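You operate a simulated robot arm through the tools that you are given. There is no shell and no other tool.

You run a simulated robot arm. Do the job below in one go: nothing can be reset, and whatever is moved stays where it is left.

JOB
Check the cedar blocks on the door side of the bed. At the end: the cedar block with the smallest size on its label from the door side of the bed is on the grey coaster on the door side of the bed; the round brush from the door side of the bed stands where the blue cup stood; the blue cup is on the brown saucer; the cedar block with the largest size on its label from the door side of the bed is on the white small dish; the silver strainer stands where the round brush stood; whatever was shut is shut again. Leave all else as you found it, and nothing knocked over. Set down upright: blue cup.

The check looks at the end state, three seconds after you hand in, the way a careful person would. Anything else that was tipped, shoved, dropped, spilled or broken makes it a failure.

ROBOT AND FRAMES
A 6-joint arm with a two-finger gripper, fixed in place. Base frame: the origin is at the foot of the arm, x ahead of it, y to its left, z up; the work surface is at about z = 0. Lengths are in mm, angles in rad, forces in N, time in s.
With the tool pointing down near the work surface it reaches from about 180 to 480 mm from the base axis. Its first joint turns from -1.152 to 1.152 rad. Payload 1.76 kg.
The tool frame sits at the grasp point between the pads (the TCP): z along the fingers, y along the line on which they close. The tips reach 29 mm beyond it. The gripper opens to 82 mm; its body begins 58 mm behind the TCP.
Orientation is that of the tool frame in the base frame, as a unit quaternion [x, y, z, w]. With the fingers straight down and closing along the base's y, the tool's x points along the base's -x, its y along +y and its z along -z.

CONTROLS
- The arm moves only by the tool step_arm. Its arguments are lists of equal length, an entry for each row: "travel": the shift along the base's x, y, z in units of 100 mm (1.0 is 100 mm), a list of three; "dr": the turn, a rotation vector about the base's x, y, z in units of 90 degrees (1.0 is 90 degrees), a list of three. In form: {"travel": [[x, y, z], ...], "dr": [[rx, ry, rz], ...]}. A call has 1 to 20 rows; each row is the pose to reach, as a shift and turn from the pose commanded when the call began. "claw" is the closure, from 0 (fully open) to 1 (shut), set as the call begins (left out, the last holds). A call with a number of a shift or a turn outside -1 to 1 is refused whole. A row lasts 0.2 s, in which the tool goes at most 50 mm and 0.15 rad; a call with a longer step from one row to the next is refused whole, and so is a gripper value outside its range. A pose out of reach is approached as far as the arm can. The call stops where the force on the tool passes 40 N (or 10 N more than at its start, if that is more) or the arm is blocked; 0.2 s more then pass. Each finger travels about 203.5 mm/s and halts on what it meets, pressing with about 34 N; the grip force reading is that of the motor and also rises with nothing between the fingers. The clock runs only during rows and for 0.2 s after the last one: add rows that repeat a pose to give the fingers time. It gives the time, the measured TCP pose, the force on the tool (base axes), the opening and the grip force at its end, in the units of the frame above (readings bear some noise), with the torque about the TCP (base axes, N m) and any sound that the robot's microphone picked up, and new pictures: "pictures" is both (left out), scene, wrist or none.
- Cameras (640 x 400 px; columns grow to the right, rows downward): "scene" is fixed at [49.2, 333.1, 416.2]; the picture's right is [-0.79, -0.62, 0.00], its down [-0.40, 0.51, -0.76] and it looks along [0.47, -0.59, -0.65] (base axes); focal length 214 px, centre (320, 200). "wrist" rides on the gripper at [79, 4, -89] in the tool frame; the picture's right is [-0.05, 1.00, 0.00], its down [-0.71, -0.04, -0.71] and it looks along [-0.71, -0.04, 0.71] (tool axes); focal length 256 px, centre (320, 200). There is no depth. A picture from a camera that has moved, and an enlarged one, comes with that camera's place and axes in the base frame and with its lens.
- zoom(camera, box): a new picture of the part [left, top, right, bottom] of that camera's present view, enlarged. It takes no simulated time.
- job_done(): hands the job in; it is judged then, once.

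Places have to be worked out from the pictures, the camera data and where the tool is seen. Open the gripper and draw the arm clear of the work before you hand the job in, unless the task says otherwise.

The tools are called after ">>>" as a command line: name --argument value ..., lists and objects as JSON in quotes. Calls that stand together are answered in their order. step_arm: Moves the arm, as the interface text tells. Its arguments: {"type":"object","properties":{"travel":{"type":"array","items":{"type":"array","items":{"type":"number"}}},"dr":{"type":"array","items":{"type":"array","items":{"type":"number"}}},"claw":{"type":"number"},"pictures":{"type":"string","enum":["both","scene","wrist","none"]}},"required":["travel","dr"]} The other tools are called the same way: zoom (camera, box) takes an enlarged picture of a part of a camera's view; job_done () hands the job in.

At the start:

```text
clock: 0.0
tool_pos: [303.1, -72.9, 291.1]
tool_rot: [-0.001, 1.0, 0.0, -0.001]
ft_force: [-0.7, 1.0, 0.4]
ft_torque: [-0.03, -0.01, -0.04]
grip_width: 82.1
finger_force: 0.2
```

scene: 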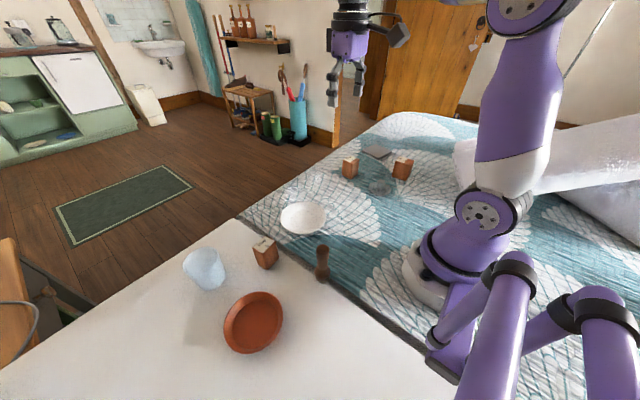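
wrist: 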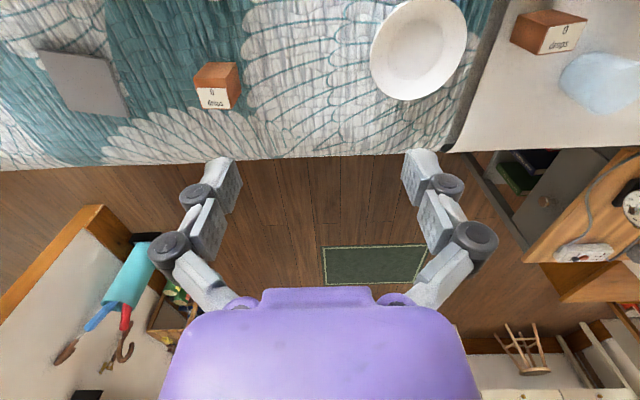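

The pictures show cedar blocks on the bed and table, a dish, a saucer, a cup, and a brush. I'll zoom in to read the details before moving.

>>> zoom --camera "scene" --box '[320, 120, 460, 220]'

>>> zoom --camera "scene" --box '[160, 190, 360, 370]'

>>> zoom --camera "wrist" --box '[180, 40, 280, 120]'

>>> zoom --camera "wrist" --box '[480, 0, 640, 110]'

```text
4.00 times, centred on (390, 170) of scene
camera zoom: at [49.2, 333.1, 416.2], right [-0.79, -0.62, 0.0], down [-0.4, 0.51, -0.76], along [0.47, -0.59, -0.65], focal length 858 px, centre (40, 320)
```

zoom: 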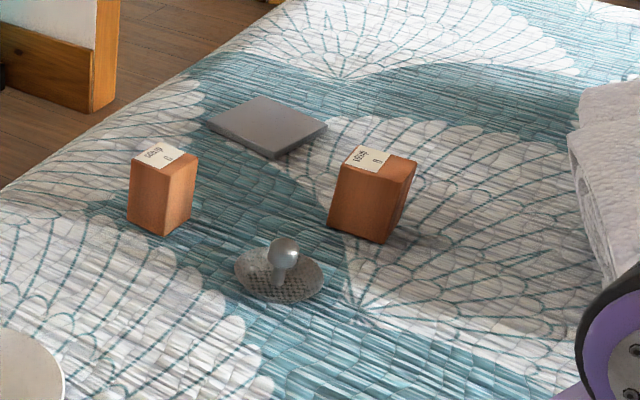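

```text
2.22 times, centred on (260, 280) of scene
camera zoom: at [49.2, 333.1, 416.2], right [-0.79, -0.62, 0.0], down [-0.4, 0.51, -0.76], along [0.47, -0.59, -0.65], focal length 477 px, centre (453, 22)
```

zoom: 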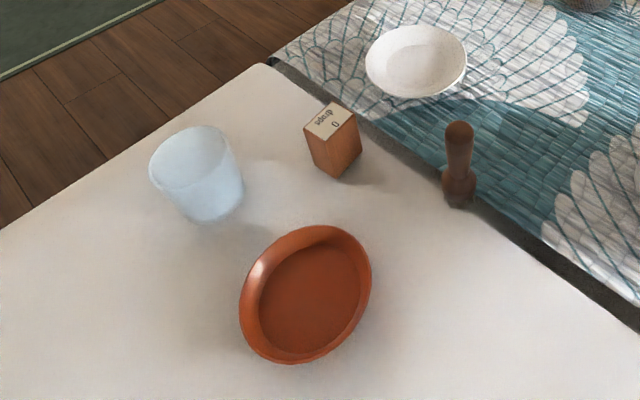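

```text
5.00 times, centred on (230, 80) of wrist
camera zoom: at [223.5, -67.6, 381.4], right [0.05, 1.0, 0.0], down [0.71, -0.04, 0.71], along [0.71, -0.04, -0.71], focal length 1280 px, centre (770, 800)
```

zoom: 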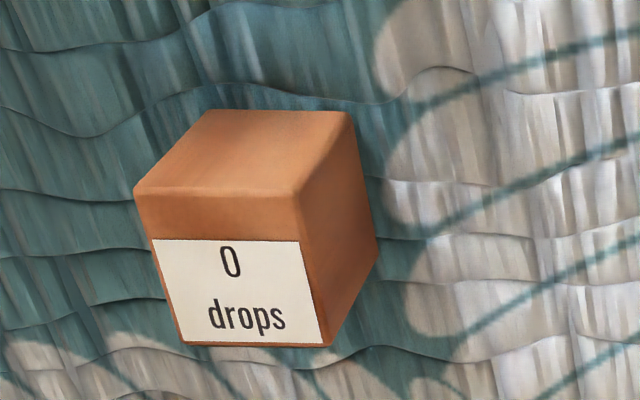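

```text
3.64 times, centred on (560, 55) of wrist
camera zoom: at [223.5, -67.6, 381.4], right [0.05, 1.0, 0.0], down [0.71, -0.04, 0.71], along [0.71, -0.04, -0.71], focal length 931 px, centre (-553, 727)
```

zoom: 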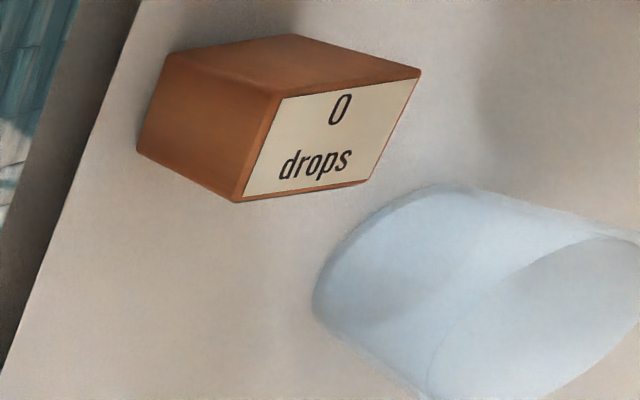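

The two readable labels say "0 drops" so far, so I need to look more closely at each block and at the parts of the bed hidden by the arm. I'll zoom into several other areas.

>>> zoom --camera "scene" --box '[335, 140, 425, 200]'

>>> zoom --camera "scene" --box '[240, 220, 370, 300]'

>>> zoom --camera "scene" --box '[400, 90, 640, 260]'

>>> zoom --camera "wrist" --box '[0, 0, 320, 200]'

>>> zoom --camera "wrist" --box '[400, 100, 640, 310]'

```text
6.67 times, centred on (380, 170) of scene
camera zoom: at [49.2, 333.1, 416.2], right [-0.79, -0.62, 0.0], down [-0.4, 0.51, -0.76], along [0.47, -0.59, -0.65], focal length 1430 px, centre (-80, 400)
```

zoom: 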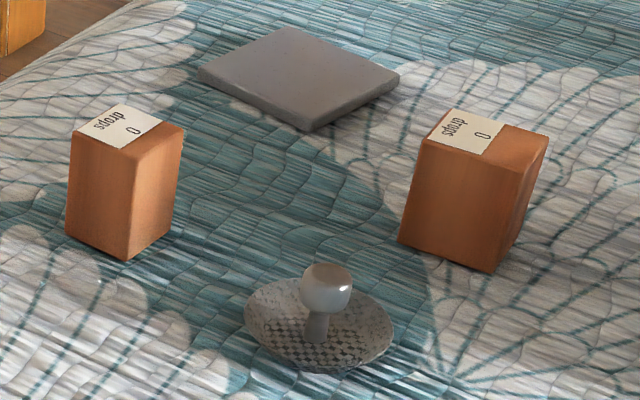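

```text
4.92 times, centred on (305, 260) of scene
camera zoom: at [49.2, 333.1, 416.2], right [-0.79, -0.62, 0.0], down [-0.4, 0.51, -0.76], along [0.47, -0.59, -0.65], focal length 1056 px, centre (394, -95)
```

zoom: 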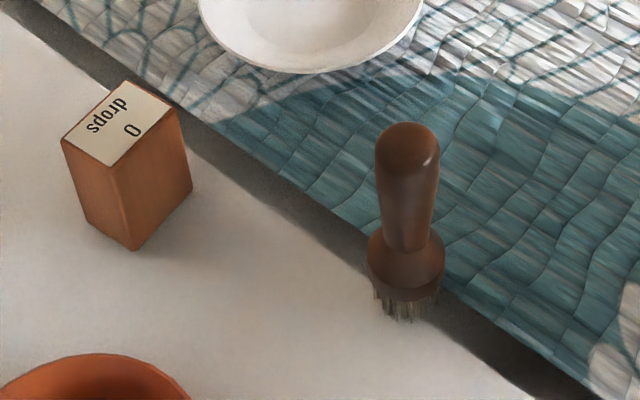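

```text
2.35 times, centred on (520, 175) of scene
camera zoom: at [49.2, 333.1, 416.2], right [-0.79, -0.62, 0.0], down [-0.4, 0.51, -0.76], along [0.47, -0.59, -0.65], focal length 505 px, centre (-151, 259)
```

zoom: 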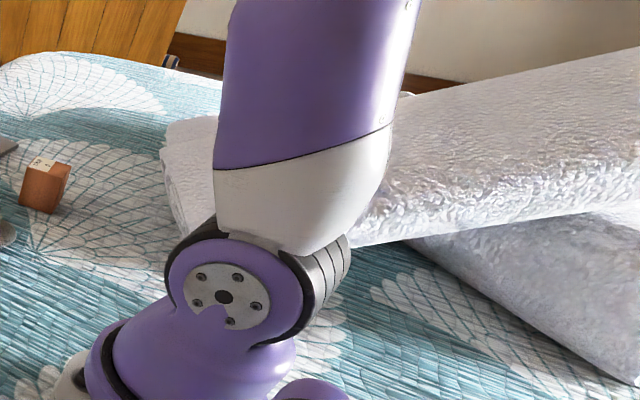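

```text
2.00 times, centred on (160, 100) of wrist
camera zoom: at [223.5, -67.6, 381.4], right [0.05, 1.0, 0.0], down [0.71, -0.04, 0.71], along [0.71, -0.04, -0.71], focal length 512 px, centre (640, 400)
```

zoom: 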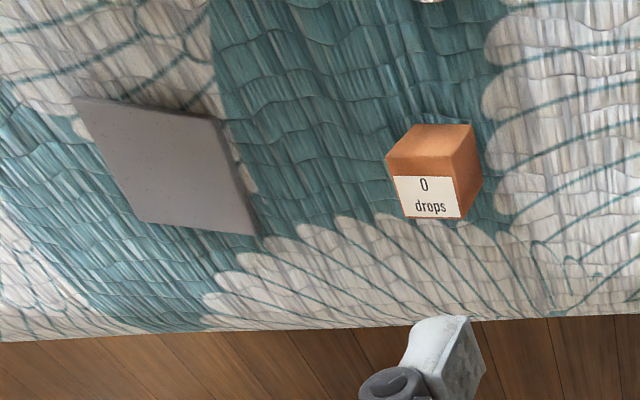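

```text
1.90 times, centred on (520, 205) of wrist
camera zoom: at [223.5, -67.6, 381.4], right [0.05, 1.0, 0.0], down [0.71, -0.04, 0.71], along [0.71, -0.04, -0.71], focal length 488 px, centre (-61, 190)
```

zoom: 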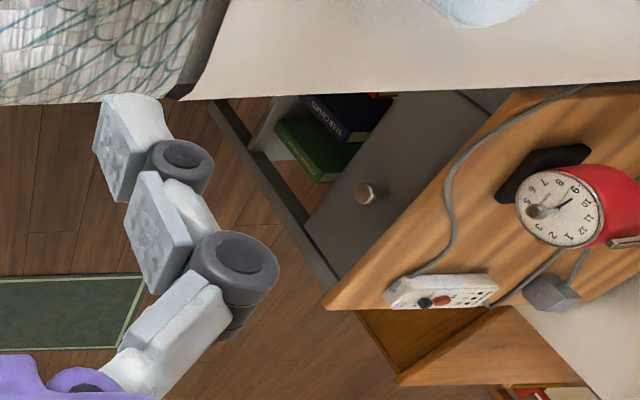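

All three tops visible read "0 drops", so the size must be on other faces, and part of the bed is hidden by the arm. I'll turn the arm towards the -y side to look there with the wrist camera.

>>> step_arm --travel '[[-0.15, -0.25, 0.05], [-0.3, -0.5, 0.1], [-0.45, -0.75, 0.15], [-0.6, -1.0, 0.2], [-0.8, -1.0, 0.2], [-1.0, -1.0, 0.2], [-1.0, -1.0, 0.2]]' --dr '[[0, 0, -0.09], [0, 0, -0.18], [0, 0, -0.27], [0, 0, -0.36], [0, 0, -0.45], [0, 0, -0.54], [0, 0, -0.54]]' --claw 0

```text
clock: 1.6
tool_pos: [202.7, -171.9, 313.4]
tool_rot: [0.412, 0.911, 0.0, 0.0]
ft_force: [-0.5, 0.3, -1.0]
ft_torque: [0.01, 0.01, 0.02]
grip_width: 82.0
finger_force: 0.1
camera wrist: at [153.0, -109.2, 403.1], right [0.78, 0.62, 0.0], down [0.44, -0.55, 0.71], along [0.44, -0.56, -0.71], focal length 256 px, centre (320, 200)
```

scene: 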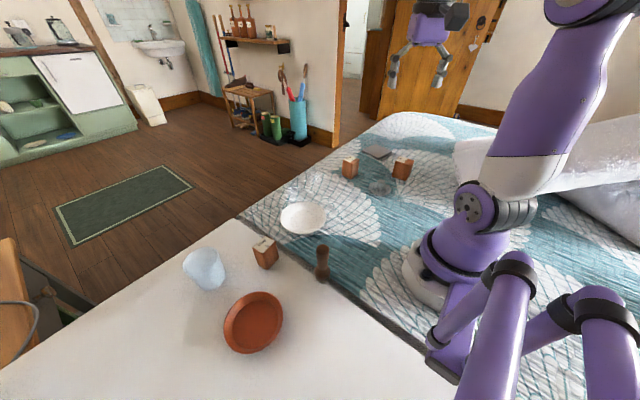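
wrist: 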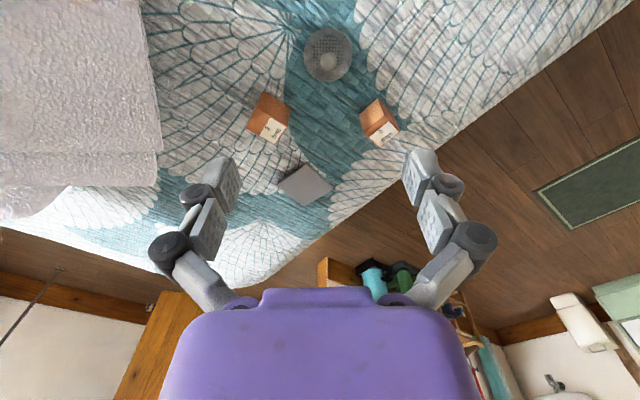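

No brush seen on this part of the bed yet; the real door is on the -y side. I'll zoom to check the blocks, coaster and blanket area.

>>> zoom --camera "wrist" --box '[230, 20, 410, 210]'

>>> zoom --camera "wrist" --box '[0, 0, 240, 260]'

>>> zoom --camera "scene" --box '[400, 180, 640, 400]'

>>> zoom --camera "scene" --box '[340, 0, 520, 120]'

```text
2.11 times, centred on (320, 115) of wrist
camera zoom: at [153.0, -109.2, 403.1], right [0.78, 0.62, 0.0], down [0.44, -0.55, 0.71], along [0.44, -0.56, -0.71], focal length 539 px, centre (320, 379)
```

zoom: 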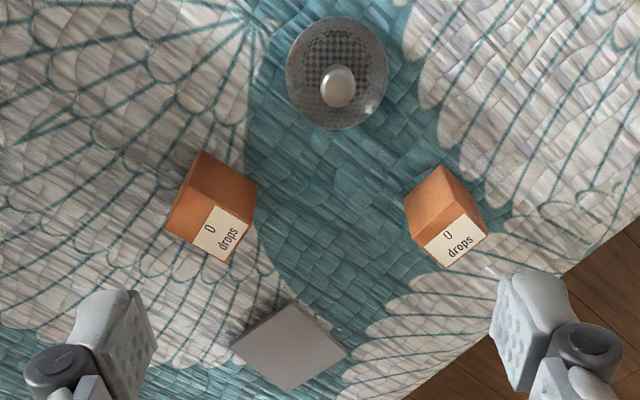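

```text
1.54 times, centred on (120, 130) of wrist
camera zoom: at [153.0, -109.2, 403.1], right [0.78, 0.62, 0.0], down [0.44, -0.55, 0.71], along [0.44, -0.56, -0.71], focal length 394 px, centre (628, 308)
```

zoom: 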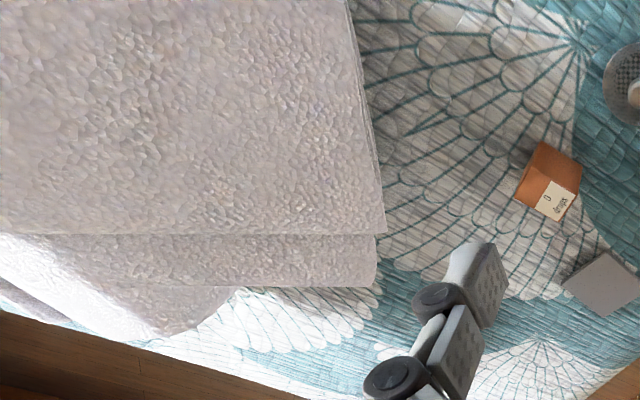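

```text
1.82 times, centred on (520, 290) of scene
camera zoom: at [49.2, 333.1, 416.2], right [-0.79, -0.62, 0.0], down [-0.4, 0.51, -0.76], along [0.47, -0.59, -0.65], focal length 390 px, centre (-44, 36)
```

zoom: 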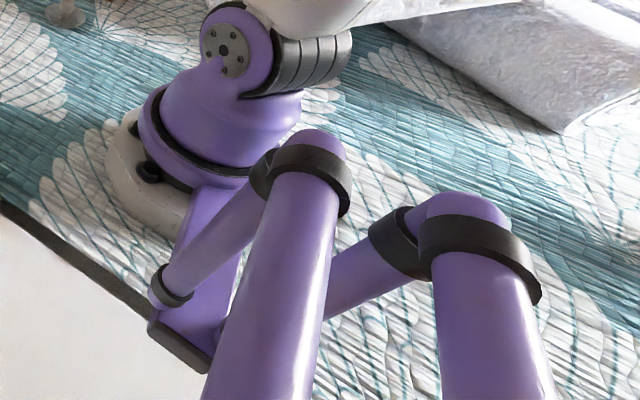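

```text
3.33 times, centred on (430, 60) of scene
camera zoom: at [49.2, 333.1, 416.2], right [-0.79, -0.62, 0.0], down [-0.4, 0.51, -0.76], along [0.47, -0.59, -0.65], focal length 715 px, centre (-47, 667)
```

zoom: 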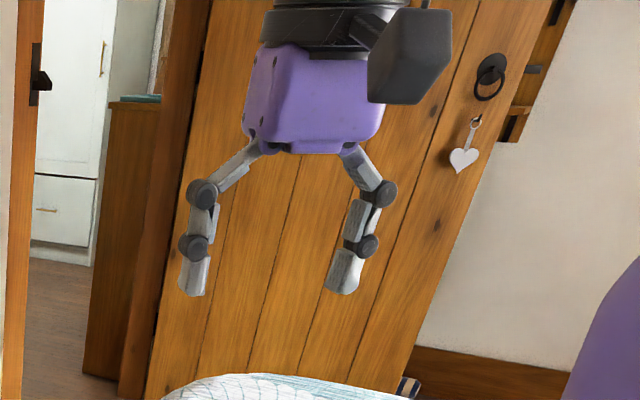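

The two bed blocks, coaster and strainer are at roughly (340,-198), (201,-307), (348,-413), (231,-201). Now I'll swing the arm to the +y side to examine the table objects.

>>> step_arm --travel '[[0.12, 0.25, 0], [0.24, 0.5, 0], [0.36, 0.75, 0], [0.48, 1.0, 0], [0.6, 1.0, 0]]' --dr '[[0, 0, 0.085], [0, 0, 0.17], [0, 0, 0.255], [0, 0, 0.34], [0, 0, 0.4]]' --pictures "none"

>>> step_arm --travel '[[0, 0.25, 0], [0, 0.5, 0], [0, 0.75, 0], [0, 1.0, 0], [0, 1.0, 0]]' --dr '[[0, 0, 0.085], [0, 0, 0.17], [0, 0, 0.255], [0, 0, 0.34], [0, 0, 0.4]]' --pictures "none"

>>> step_arm --travel '[[-0.12, 0.25, 0], [-0.24, 0.5, 0], [-0.36, 0.75, 0], [-0.48, 1.0, 0], [-0.6, 1.0, 0], [-0.6, 1.0, 0]]' --dr '[[0, 0, 0.085], [0, 0, 0.17], [0, 0, 0.255], [0, 0, 0.34], [0, 0, 0.34], [0, 0, 0.34]]' --pictures "both"

```text
clock: 2.8
tool_pos: [262.1, -72.7, 312.9]
tool_rot: [0.109, 0.994, 0.0, 0.001]
ft_force: [0.6, 0.4, -0.1]
ft_torque: [0.03, 0.0, 0.01]
grip_width: 82.2
finger_force: 0.0
```

```text
clock: 4.0
tool_pos: [261.9, 27.9, 311.3]
tool_rot: [-0.205, 0.979, 0.0, -0.001]
ft_force: [0.0, -0.2, 0.3]
ft_torque: [0.03, 0.01, 0.02]
grip_width: 82.0
finger_force: 0.0
```

```text
clock: 5.4
tool_pos: [203.6, 127.0, 311.0]
tool_rot: [-0.454, 0.891, 0.0, -0.001]
ft_force: [0.9, 0.9, -0.5]
ft_torque: [0.04, 0.0, 0.0]
grip_width: 82.0
finger_force: 0.1
camera wrist: at [153.5, 65.7, 400.2], right [-0.78, 0.63, 0.0], down [0.44, 0.55, 0.71], along [0.44, 0.55, -0.71], focal length 256 px, centre (320, 200)
```

scene: 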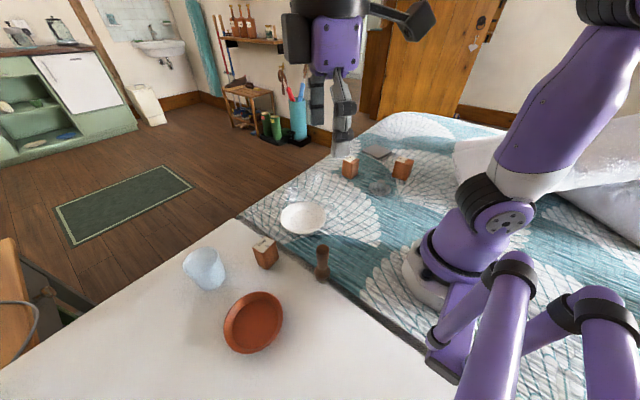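
wrist: 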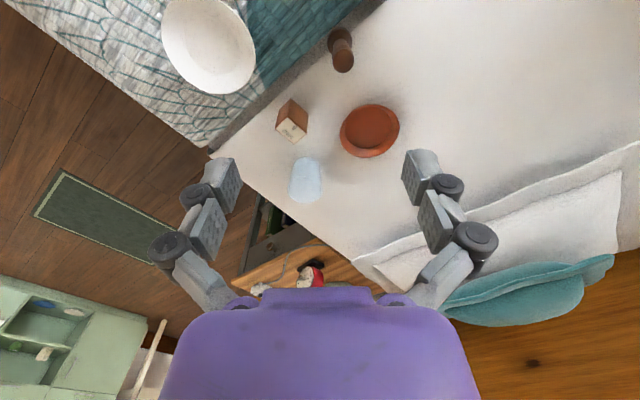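

The white area is actually the sheet part of the same bed (pillows at the far +y end), with the quilt covering the rest. I'll zoom in on this view to look at the divider, brush, and block labels.

>>> zoom --camera "wrist" --box '[230, 0, 430, 200]'

>>> zoom --camera "wrist" --box '[400, 100, 640, 330]'

>>> zoom --camera "wrist" --box '[220, 180, 360, 300]'

```text
2.00 times, centred on (330, 100) of wrist
camera zoom: at [153.5, 65.7, 400.2], right [-0.78, 0.63, 0.0], down [0.44, 0.55, 0.71], along [0.44, 0.55, -0.71], focal length 512 px, centre (300, 400)
```

zoom: 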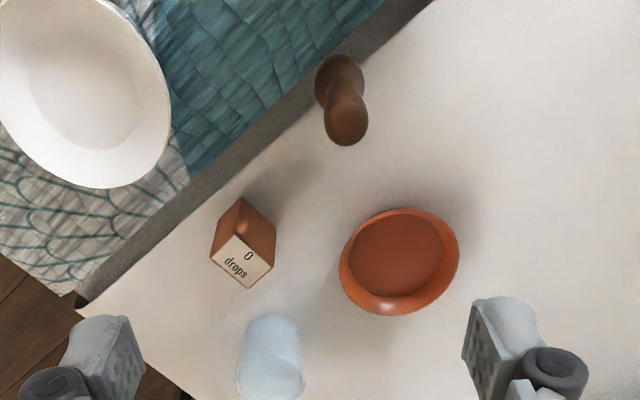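

```text
1.74 times, centred on (520, 215) of wrist
camera zoom: at [153.5, 65.7, 400.2], right [-0.78, 0.63, 0.0], down [0.44, 0.55, 0.71], along [0.44, 0.55, -0.71], focal length 445 px, centre (-28, 174)
```

zoom: 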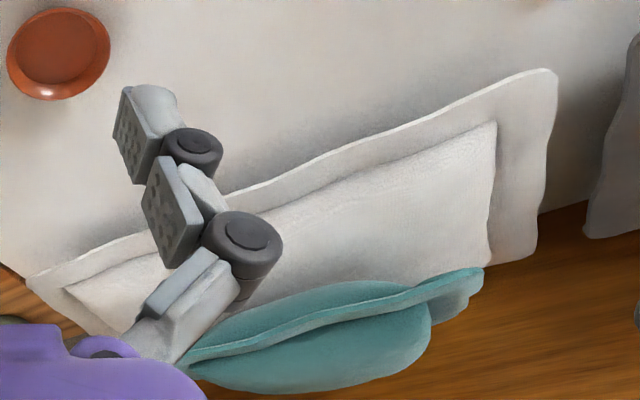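

```text
3.33 times, centred on (290, 240) of wrist
camera zoom: at [153.5, 65.7, 400.2], right [-0.78, 0.63, 0.0], down [0.44, 0.55, 0.71], along [0.44, 0.55, -0.71], focal length 853 px, centre (420, 67)
```

zoom: 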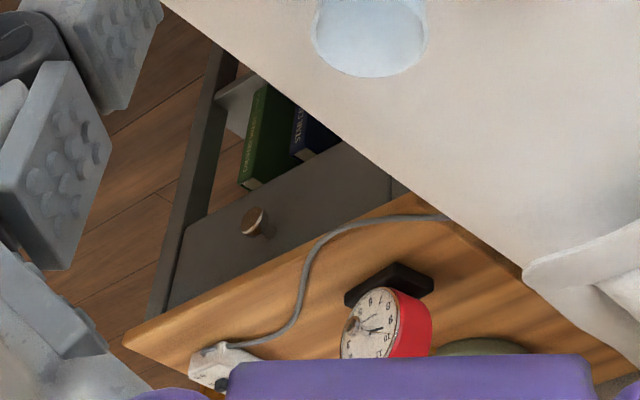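

Bed's head is at +y (pillows), foot at -y; the plank door lies beyond the foot. I need to see what is behind the arm and the far faces of the blocks, so I'll turn the wrist half round to make the camera look back towards the base.

>>> step_arm --travel '[[0.05, -0.1, 0], [0.1, -0.2, 0], [0.15, -0.3, 0], [0.2, -0.4, 0], [0.25, -0.5, 0], [0.3, -0.6, 0], [0.35, -0.7, 0], [0.4, -0.8, 0], [0.45, -0.9, 0], [0.5, -1.0, 0], [0.5, -1.0, 0]]' --dr '[[0, 0, -0.09], [0, 0, -0.18], [0, 0, -0.27], [0, 0, -0.36], [0, 0, -0.45], [0, 0, -0.54], [0, 0, -0.63], [0, 0, -0.72], [0, 0, -0.81], [0, 0, -0.9], [0, 0, -0.99]]' --pictures "none"

>>> step_arm --travel '[[0.05, 0.0, 0], [0.1, 0.0, 0], [0.15, 0.0, 0], [0.2, 0, 0], [0.25, 0, 0], [0.3, 0, 0], [0.35, 0, 0], [0.4, 0, 0], [0.45, 0, 0], [0.5, 0, 0], [0.5, 0, 0]]' --dr '[[0, 0, -0.09], [0, 0, -0.18], [0, 0, -0.27], [0, 0, -0.36], [0, 0, -0.45], [0, 0, -0.54], [0, 0, -0.63], [0, 0, -0.72], [0, 0, -0.81], [0, 0, -0.9], [0, 0, -0.99]]' --pictures "both"

```text
clock: 7.8
tool_pos: [252.8, 26.8, 310.4]
tool_rot: [0.302, 0.953, 0.0, 0.001]
ft_force: [-0.5, -0.6, 0.6]
ft_torque: [0.0, -0.02, -0.02]
grip_width: 82.0
finger_force: 0.0
```

```text
clock: 10.2
tool_pos: [303.0, 26.7, 311.9]
tool_rot: [0.884, 0.468, 0.0, 0.0]
ft_force: [-0.4, -0.6, 0.6]
ft_torque: [0.01, -0.01, 0.03]
grip_width: 81.9
finger_force: 0.1
camera wrist: at [350.7, 90.7, 401.1], right [0.79, -0.61, 0.0], down [-0.43, -0.56, 0.71], along [-0.43, -0.56, -0.71], focal length 256 px, centre (320, 200)
```

scene: 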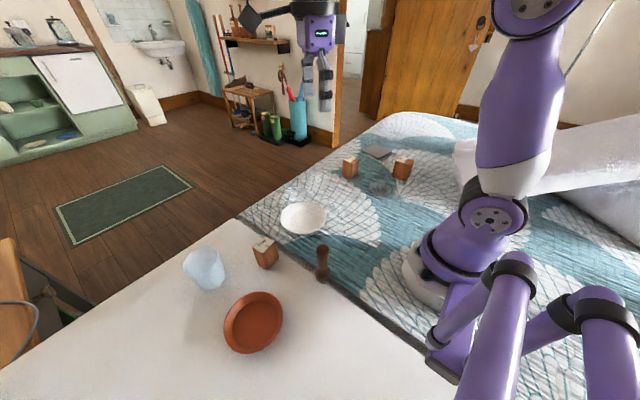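
wrist: 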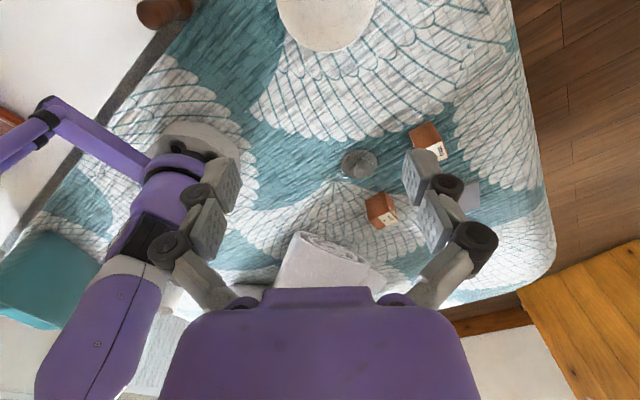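

Now the camera looks back: behind the arm there is a teal object on the -x side. I'll zoom there and on the far sides of the blocks.

>>> zoom --camera "wrist" --box '[0, 0, 270, 400]'

>>> zoom --camera "wrist" --box '[330, 110, 500, 240]'

>>> zoom --camera "wrist" --box '[420, 180, 640, 400]'

```text
1.00 times, centred on (135, 200) of wrist (not enlarged: the box is as wide or as high as the picture)
camera zoom: at [350.7, 90.7, 401.1], right [0.79, -0.61, 0.0], down [-0.43, -0.56, 0.71], along [-0.43, -0.56, -0.71], focal length 256 px, centre (505, 200)
```

zoom: 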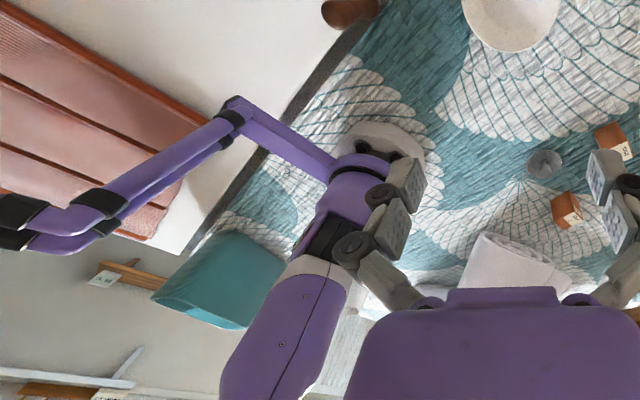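

```text
3.08 times, centred on (415, 175) of wrist
camera zoom: at [350.7, 90.7, 401.1], right [0.79, -0.61, 0.0], down [-0.43, -0.56, 0.71], along [-0.43, -0.56, -0.71], focal length 788 px, centre (28, 277)
```

zoom: 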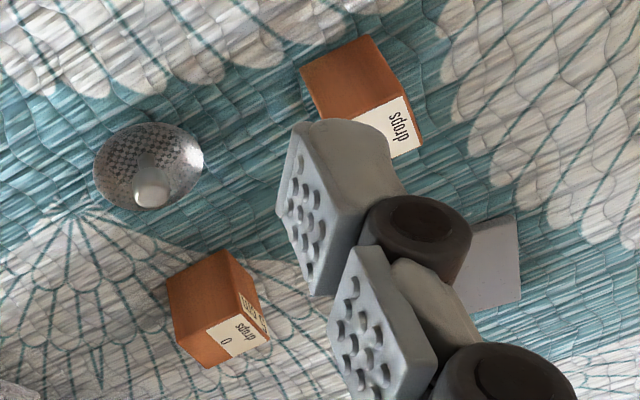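

```text
1.82 times, centred on (530, 290) of wrist
camera zoom: at [350.7, 90.7, 401.1], right [0.79, -0.61, 0.0], down [-0.43, -0.56, 0.71], along [-0.43, -0.56, -0.71], focal length 465 px, centre (-62, 36)
```

zoom: 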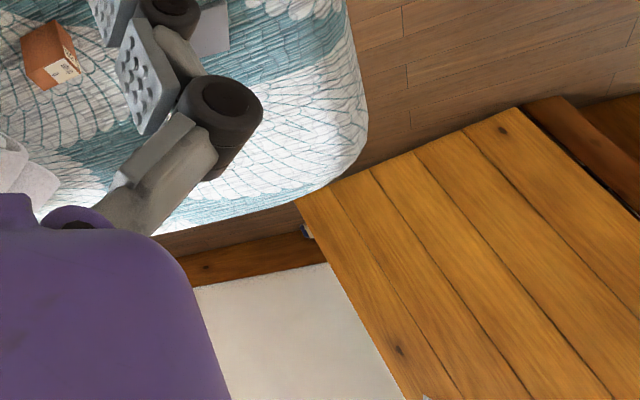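

The nearer bed block shows a second label on its far (+x) side. I'll zoom on that, and look at the rest.

>>> zoom --camera "wrist" --box '[360, 180, 410, 235]'

>>> zoom --camera "wrist" --box '[400, 110, 460, 170]'

```text
7.27 times, centred on (385, 208) of wrist
camera zoom: at [350.7, 90.7, 401.1], right [0.79, -0.61, 0.0], down [-0.43, -0.56, 0.71], along [-0.43, -0.56, -0.71], focal length 1862 px, centre (-153, 146)
```

zoom: 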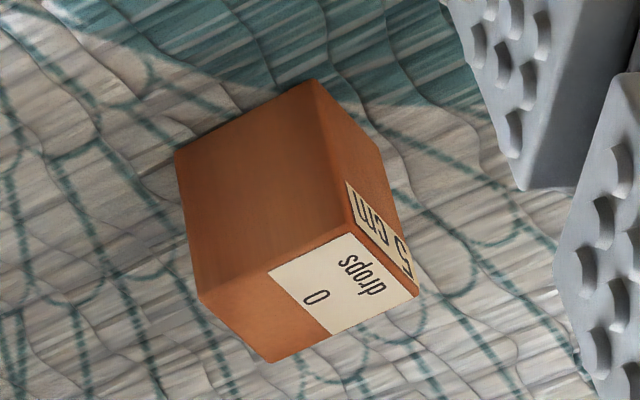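

```text
6.67 times, centred on (430, 140) of wrist
camera zoom: at [350.7, 90.7, 401.1], right [0.79, -0.61, 0.0], down [-0.43, -0.56, 0.71], along [-0.43, -0.56, -0.71], focal length 1707 px, centre (-413, 600)
```

zoom: 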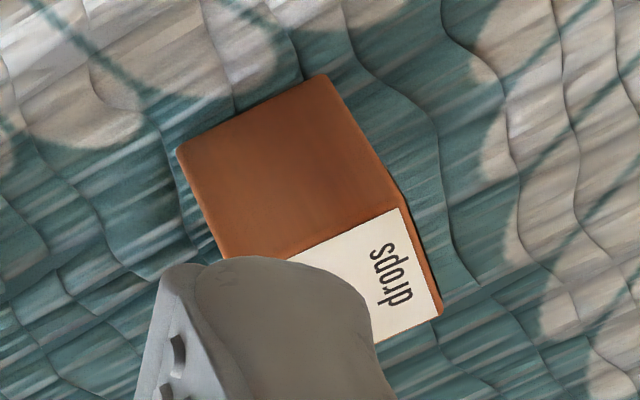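

The near block's +x face carries a size label ("…5 cm"). I'll move the camera round so that it looks along -x at the +x faces of both bed blocks.

>>> step_arm --travel '[[0.05, -0.25, 0], [0.1, -0.5, 0], [0.15, -0.75, 0], [0.2, -1.0, 0], [0.2, -1.0, 0]]' --dr '[[0, 0, -0.09], [0, 0, -0.18], [0, 0, -0.27], [0, 0, -0.36], [0, 0, -0.36]]' --pictures "none"

>>> step_arm --travel '[[0.05, -0.25, -0.1], [0.1, -0.5, -0.2], [0.15, -0.75, -0.3], [0.2, -1.0, -0.4], [0.2, -1.0, -0.4]]' --dr '[[0, 0, -0.06], [0, 0, -0.12], [0, 0, -0.18], [0, 0, -0.24], [0, 0, -0.26]]' --pictures "none"

>>> step_arm --travel '[[0.05, -0.25, -0.1], [0.1, -0.5, -0.2], [0.1, -0.5, -0.3], [0.1, -0.5, -0.3]]' --dr '[[0, 0, 0], [0, 0, 0], [0, 0, 0], [0, 0, 0]]' --pictures "both"

```text
clock: 11.4
tool_pos: [322.4, -74.3, 312.6]
tool_rot: [0.979, 0.203, 0.001, 0.0]
ft_force: [0.2, 0.0, 0.1]
ft_torque: [-0.01, -0.03, 0.02]
grip_width: 82.3
finger_force: 0.0
```

```text
clock: 12.6
tool_pos: [343.6, -171.2, 271.7]
tool_rot: [1.0, 0.0, 0.0, 0.0]
ft_force: [-0.2, -0.7, 0.1]
ft_torque: [0.01, 0.0, -0.01]
grip_width: 81.9
finger_force: 0.1
```

```text
clock: 13.6
tool_pos: [352.9, -222.4, 240.3]
tool_rot: [1.0, 0.0, 0.0, 0.0]
ft_force: [-0.2, 0.8, -0.1]
ft_torque: [-0.01, 0.01, -0.01]
grip_width: 82.0
finger_force: 0.1
camera wrist: at [431.8, -225.6, 330.4], right [-0.05, -1.0, 0.0], down [-0.71, 0.04, 0.71], along [-0.71, 0.04, -0.71], focal length 256 px, centre (320, 200)
```

scene: 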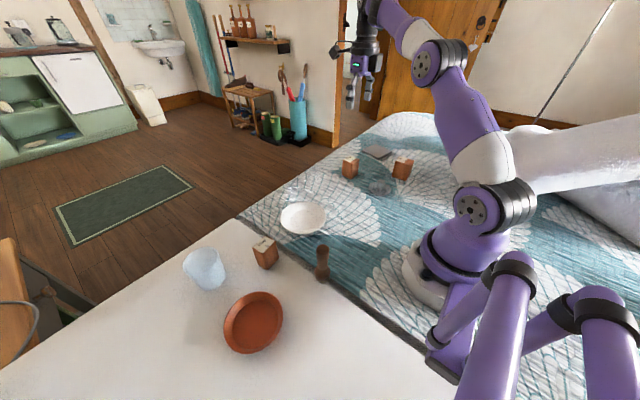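
wrist: 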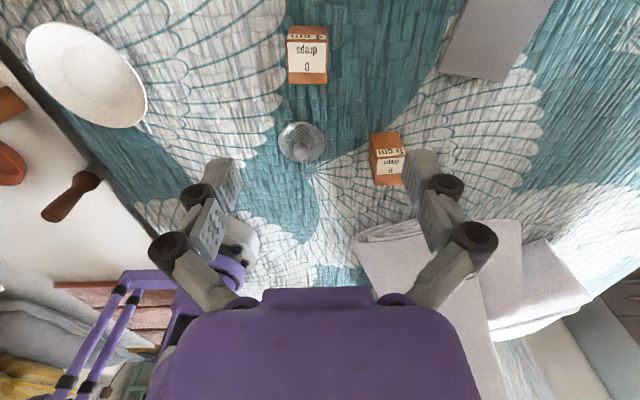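

Both +x faces are now in view; I'll zoom on each label.

>>> zoom --camera "wrist" --box '[280, 15, 340, 95]'

>>> zoom --camera "wrist" --box '[360, 120, 420, 190]'

>>> zoom --camera "wrist" --box '[0, 150, 200, 400]'

```text
5.00 times, centred on (310, 55) of wrist
camera zoom: at [431.8, -225.6, 330.4], right [-0.05, -1.0, 0.0], down [-0.71, 0.04, 0.71], along [-0.71, 0.04, -0.71], focal length 1280 px, centre (370, 925)
```

zoom: 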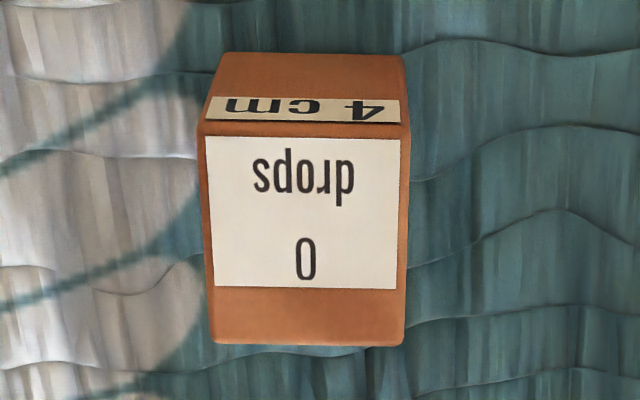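

```text
5.71 times, centred on (390, 155) of wrist
camera zoom: at [431.8, -225.6, 330.4], right [-0.05, -1.0, 0.0], down [-0.71, 0.04, 0.71], along [-0.71, 0.04, -0.71], focal length 1463 px, centre (-80, 457)
```

zoom: 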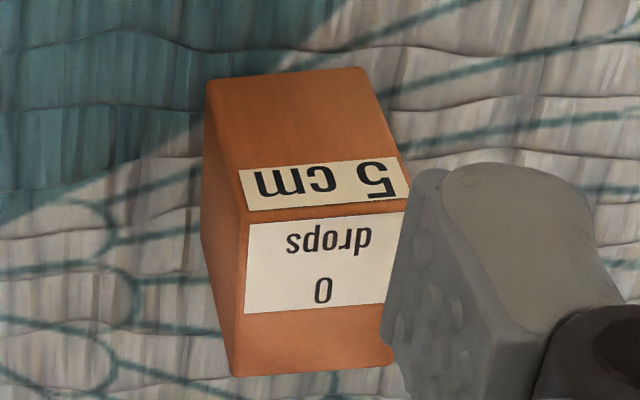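

```text
1.60 times, centred on (100, 275) of wrist
camera zoom: at [431.8, -225.6, 330.4], right [-0.05, -1.0, 0.0], down [-0.71, 0.04, 0.71], along [-0.71, 0.04, -0.71], focal length 410 px, centre (672, 80)
```

zoom: 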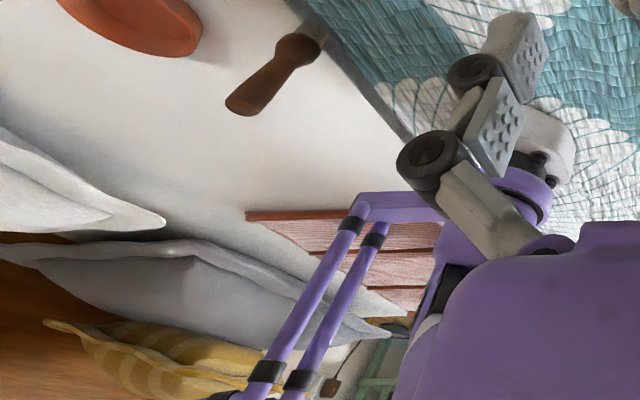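

Block at (340,-198) is 4 cm and block at (201,-307) is 5 cm. Now I'll go over to the block on the sheet (around (305,205)) and view its far face.

>>> step_arm --travel '[[0, 0.25, 0.1], [0, 0.5, 0.2], [0, 0.75, 0.3], [0, 1.0, 0.4], [0, 1.0, 0.4]]' --dr '[[0, 0, 0.06], [0, 0, 0.12], [0, 0, 0.18], [0, 0, 0.24], [0, 0, 0.3]]' --pictures "none"

>>> step_arm --travel '[[0, 0.25, 0], [0, 0.5, 0], [0, 0.75, 0], [0, 1.0, 0], [0, 1.0, 0]]' --dr '[[0, 0, 0.06], [0, 0, 0.12], [0, 0, 0.18], [0, 0, 0.24], [0, 0, 0.3]]' --pictures "none"

>>> step_arm --travel '[[0, 0.25, 0], [0, 0.5, 0], [0, 0.75, 0], [0, 1.0, 0], [0, 1.0, 0]]' --dr '[[0, 0, 0], [0, 0, 0], [0, 0, 0], [0, 0, 0], [0, 0, 0]]' --pictures "none"

>>> step_arm --travel '[[0, 0.25, 0], [0, 0.5, 0], [0, 0.75, 0], [0, 0.9, 0], [0, 0.9, 0]]' --dr '[[0, 0, 0], [0, 0, 0], [0, 0, 0], [0, 0, 0], [0, 0, 0]]' --pictures "both"

```text
clock: 14.8
tool_pos: [352.3, -121.8, 282.8]
tool_rot: [0.972, 0.234, 0.001, 0.0]
ft_force: [0.2, 0.3, 0.6]
ft_torque: [0.02, 0.0, -0.03]
grip_width: 82.1
finger_force: 0.1
```

```text
clock: 16.0
tool_pos: [352.5, -20.1, 280.3]
tool_rot: [0.891, 0.455, 0.0, 0.001]
ft_force: [0.0, -1.5, -0.5]
ft_torque: [0.02, 0.0, -0.03]
grip_width: 82.2
finger_force: 0.2
```

```text
clock: 17.2
tool_pos: [351.4, 81.0, 279.9]
tool_rot: [0.891, 0.454, 0.0, 0.0]
ft_force: [0.8, 0.0, -0.4]
ft_torque: [0.0, 0.0, 0.02]
grip_width: 82.1
finger_force: 0.1
```

```text
clock: 18.4
tool_pos: [355.5, 170.7, 280.1]
tool_rot: [0.891, 0.454, -0.001, 0.001]
ft_force: [0.2, 0.4, -0.1]
ft_torque: [0.01, -0.01, -0.04]
grip_width: 82.0
finger_force: 0.1
camera wrist: at [404.4, 232.6, 370.1], right [0.78, -0.63, 0.0], down [-0.44, -0.55, 0.71], along [-0.45, -0.55, -0.71], focal length 256 px, centre (320, 200)
```

scene: 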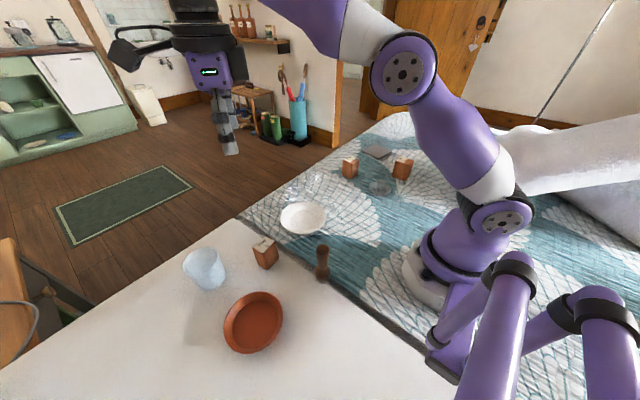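
wrist: 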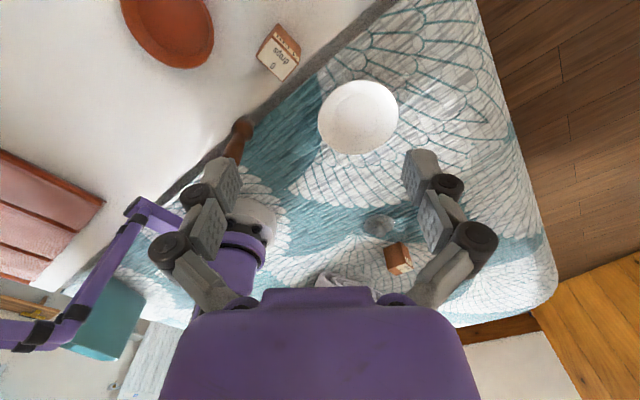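

>>> zoom --camera "wrist" --box '[250, 15, 310, 90]'

>>> zoom --camera "wrist" --box '[200, 90, 300, 190]'

>>> zoom --camera "wrist" --box '[0, 130, 180, 360]'

```text
5.33 times, centred on (280, 52) of wrist
camera zoom: at [404.4, 232.6, 370.1], right [0.78, -0.63, 0.0], down [-0.44, -0.55, 0.71], along [-0.45, -0.55, -0.71], focal length 1365 px, centre (533, 987)
```

zoom: 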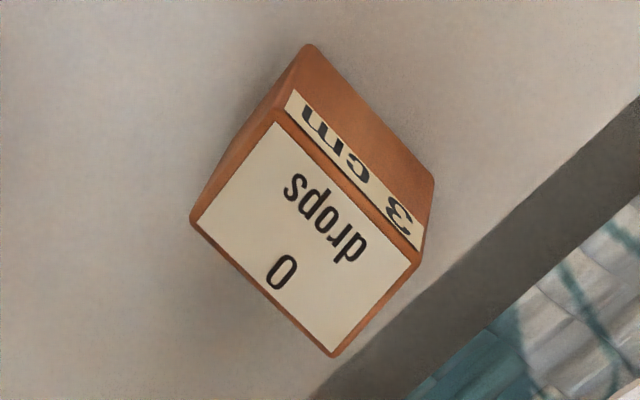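

```text
4.00 times, centred on (250, 140) of wrist
camera zoom: at [404.4, 232.6, 370.1], right [0.78, -0.63, 0.0], down [-0.44, -0.55, 0.71], along [-0.45, -0.55, -0.71], focal length 1024 px, centre (600, 440)
```

zoom: 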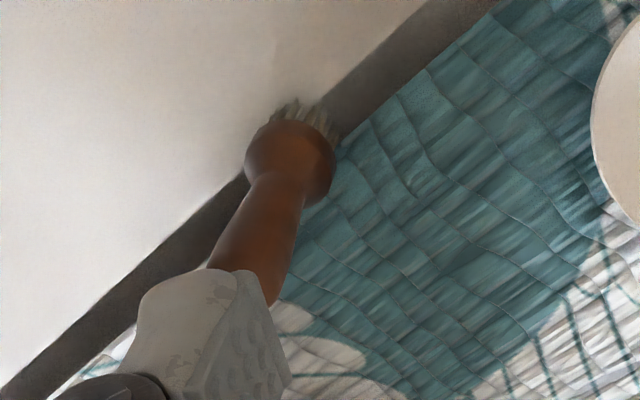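

```text
1.74 times, centred on (90, 245) of wrist
camera zoom: at [404.4, 232.6, 370.1], right [0.78, -0.63, 0.0], down [-0.44, -0.55, 0.71], along [-0.45, -0.55, -0.71], focal length 445 px, centre (720, 122)
```

zoom: 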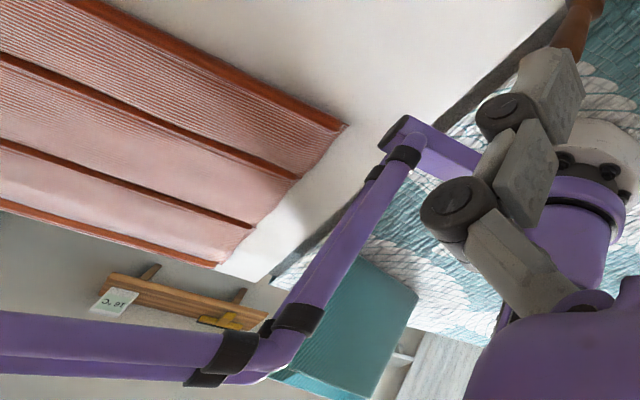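

The sheet block reads 3 cm, so the three blocks are 3 (sheet), 4 and 5 cm; everything in front of the arm, including the only brush and coaster, is on the door side. Next I'll zoom the scene to size up cup, saucer, dish and brush.

>>> zoom --camera "scene" --box '[170, 235, 240, 300]'

>>> zoom --camera "scene" --box '[215, 285, 295, 360]'

>>> zoom --camera "scene" --box '[270, 190, 340, 245]'

>>> zoom --camera "scene" --box '[300, 235, 350, 290]'

>>> zoom --camera "scene" --box '[360, 170, 400, 205]'

```text
6.15 times, centred on (205, 268) of scene
camera zoom: at [49.2, 333.1, 416.2], right [-0.79, -0.62, 0.0], down [-0.4, 0.51, -0.76], along [0.47, -0.59, -0.65], focal length 1320 px, centre (1028, -215)
```

zoom: 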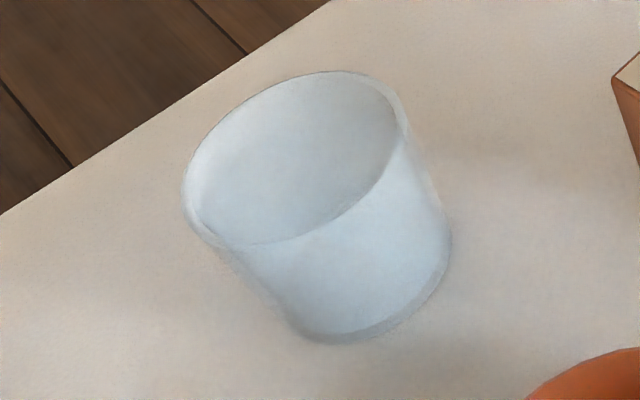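

```text
5.33 times, centred on (255, 322) of scene
camera zoom: at [49.2, 333.1, 416.2], right [-0.79, -0.62, 0.0], down [-0.4, 0.51, -0.76], along [0.47, -0.59, -0.65], focal length 1144 px, centre (667, -453)
```

zoom: 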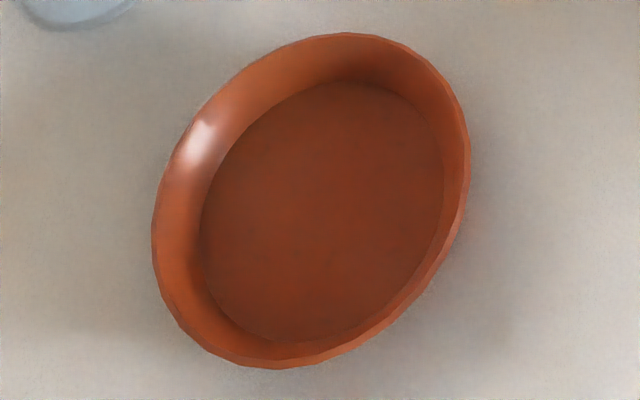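

```text
7.27 times, centred on (305, 218) of scene
camera zoom: at [49.2, 333.1, 416.2], right [-0.79, -0.62, 0.0], down [-0.4, 0.51, -0.76], along [0.47, -0.59, -0.65], focal length 1560 px, centre (429, 73)
```

zoom: 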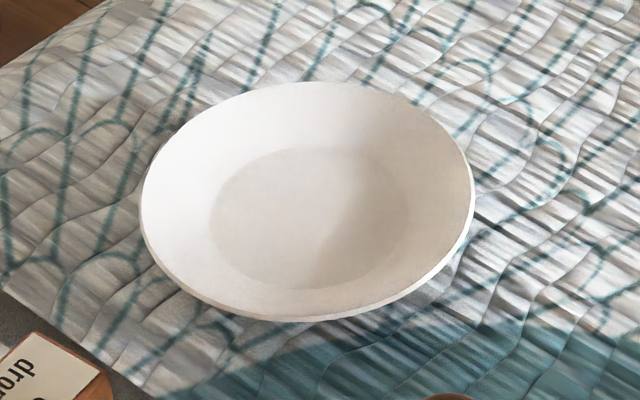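

```text
7.27 times, centred on (325, 262) of scene
camera zoom: at [49.2, 333.1, 416.2], right [-0.79, -0.62, 0.0], down [-0.4, 0.51, -0.76], along [0.47, -0.59, -0.65], focal length 1560 px, centre (284, -254)
```

zoom: 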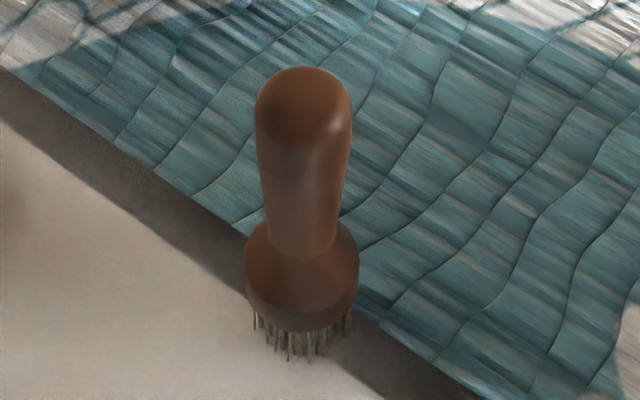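

```text
11.43 times, centred on (380, 188) of scene
camera zoom: at [49.2, 333.1, 416.2], right [-0.79, -0.62, 0.0], down [-0.4, 0.51, -0.76], along [0.47, -0.59, -0.65], focal length 2451 px, centre (-366, 343)
```

zoom: 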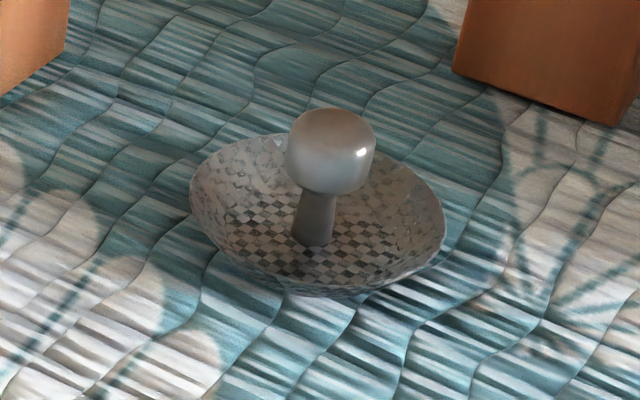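

Estimates: cup (365,290), ~70 tall, rim ~72 wide; saucer (226,292); brush (185,152), ~110 tall; strainer (230,-198); dish (329,50); coaster (349,-406); 3 cm block (310,191). I'll turn the wrist back and go above the cup.

>>> step_arm --travel '[[0, 0.05, 0], [0, 0.1, 0], [0, 0.15, 0], [0, 0.2, 0], [0, 0.25, 0], [0, 0.3, 0], [0, 0.35, 0], [0, 0.4, 0], [0, 0.45, 0], [0, 0.5, 0], [0, 0.6, 0]]' --dr '[[0, 0, 0.09], [0, 0, 0.18], [0, 0, 0.27], [0, 0, 0.36], [0, 0, 0.45], [0, 0, 0.54], [0, 0, 0.63], [0, 0, 0.72], [0, 0, 0.81], [0, 0, 0.9], [0, 0, 0.99]]' --pictures "none"

>>> step_arm --travel '[[0, 0.05, 0], [0, 0.1, 0], [0, 0.15, 0], [0, 0.2, -0.1], [0.02, 0.3, -0.2], [0.04, 0.4, -0.3], [0.06, 0.5, -0.4], [0.08, 0.55, -0.5], [0.1, 0.59, -0.6], [0.1, 0.59, -0.7], [0.1, 0.59, -0.7]]' --dr '[[0, 0, 0.09], [0, 0, 0.18], [0, 0, 0.27], [0, 0, 0.36], [0, 0, 0.45], [0, 0, 0.54], [0, 0, 0.63], [0, 0, 0.72], [0, 0, 0.81], [0, 0, 0.838], [0, 0, 0.838]]' --pictures "both"

```text
clock: 20.8
tool_pos: [342.6, 220.6, 271.3]
tool_rot: [0.315, 0.949, -0.001, 0.0]
ft_force: [-0.5, 1.0, -0.2]
ft_torque: [-0.01, 0.01, 0.06]
grip_width: 82.3
finger_force: 0.1
out of reach, approached as far as the arm can: row 6, 7, 8, 9, 10, 11
```

```text
clock: 23.2
tool_pos: [349.1, 277.0, 198.9]
tool_rot: [-0.331, 0.944, 0.001, 0.0]
ft_force: [0.3, 0.8, -0.6]
ft_torque: [-0.03, 0.0, -0.04]
grip_width: 82.4
finger_force: 0.2
out of reach, approached as far as the arm can: row 2, 3, 4, 5, 6, 7, 8, 9, 10, 11
camera wrist: at [284.3, 231.8, 289.0], right [-0.58, 0.81, 0.0], down [0.58, 0.41, 0.71], along [0.57, 0.41, -0.71], focal length 256 px, centre (320, 200)
```

scene: 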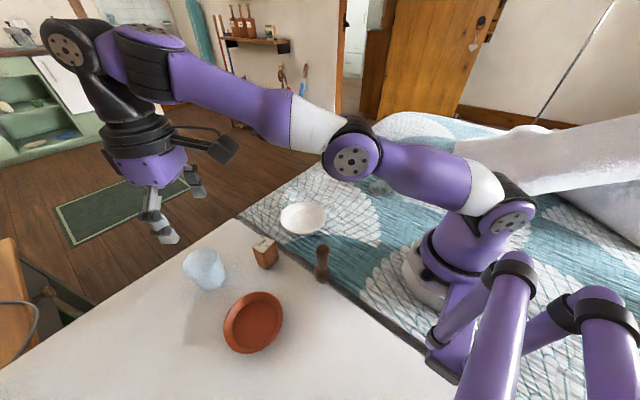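
wrist: 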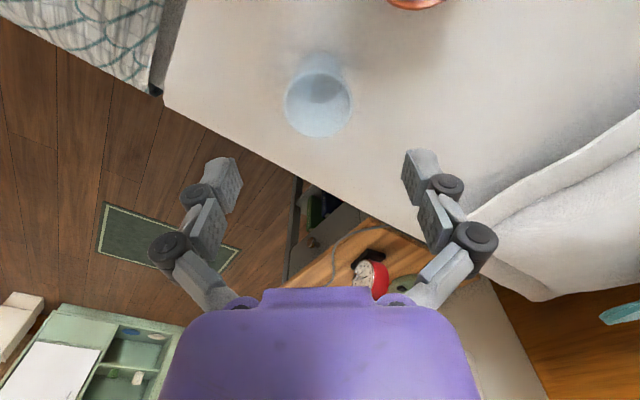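

At z≈200 the reach tops out near 446 mm radius, so I'll need lower height. Zooming on the cup from here to fix its place.

>>> zoom --camera "wrist" --box '[270, 40, 370, 145]'

>>> zoom --camera "scene" --box '[120, 140, 280, 300]'

```text
3.81 times, centred on (320, 92) of wrist
camera zoom: at [284.3, 231.8, 289.0], right [-0.58, 0.81, 0.0], down [0.58, 0.41, 0.71], along [0.57, 0.41, -0.71], focal length 975 px, centre (320, 610)
```

zoom: 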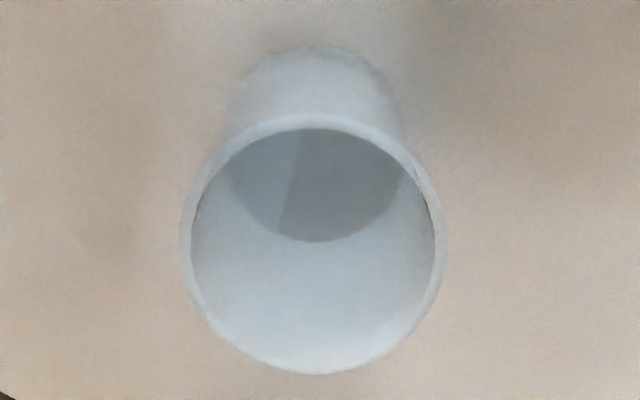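

```text
2.50 times, centred on (200, 220) of scene
camera zoom: at [49.2, 333.1, 416.2], right [-0.79, -0.62, 0.0], down [-0.4, 0.51, -0.76], along [0.47, -0.59, -0.65], focal length 536 px, centre (620, 150)
```

zoom: 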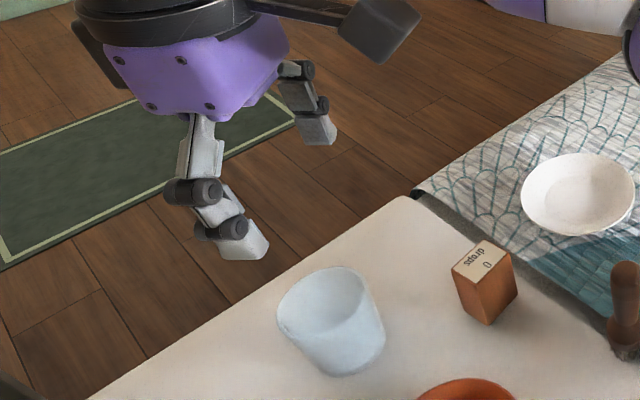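

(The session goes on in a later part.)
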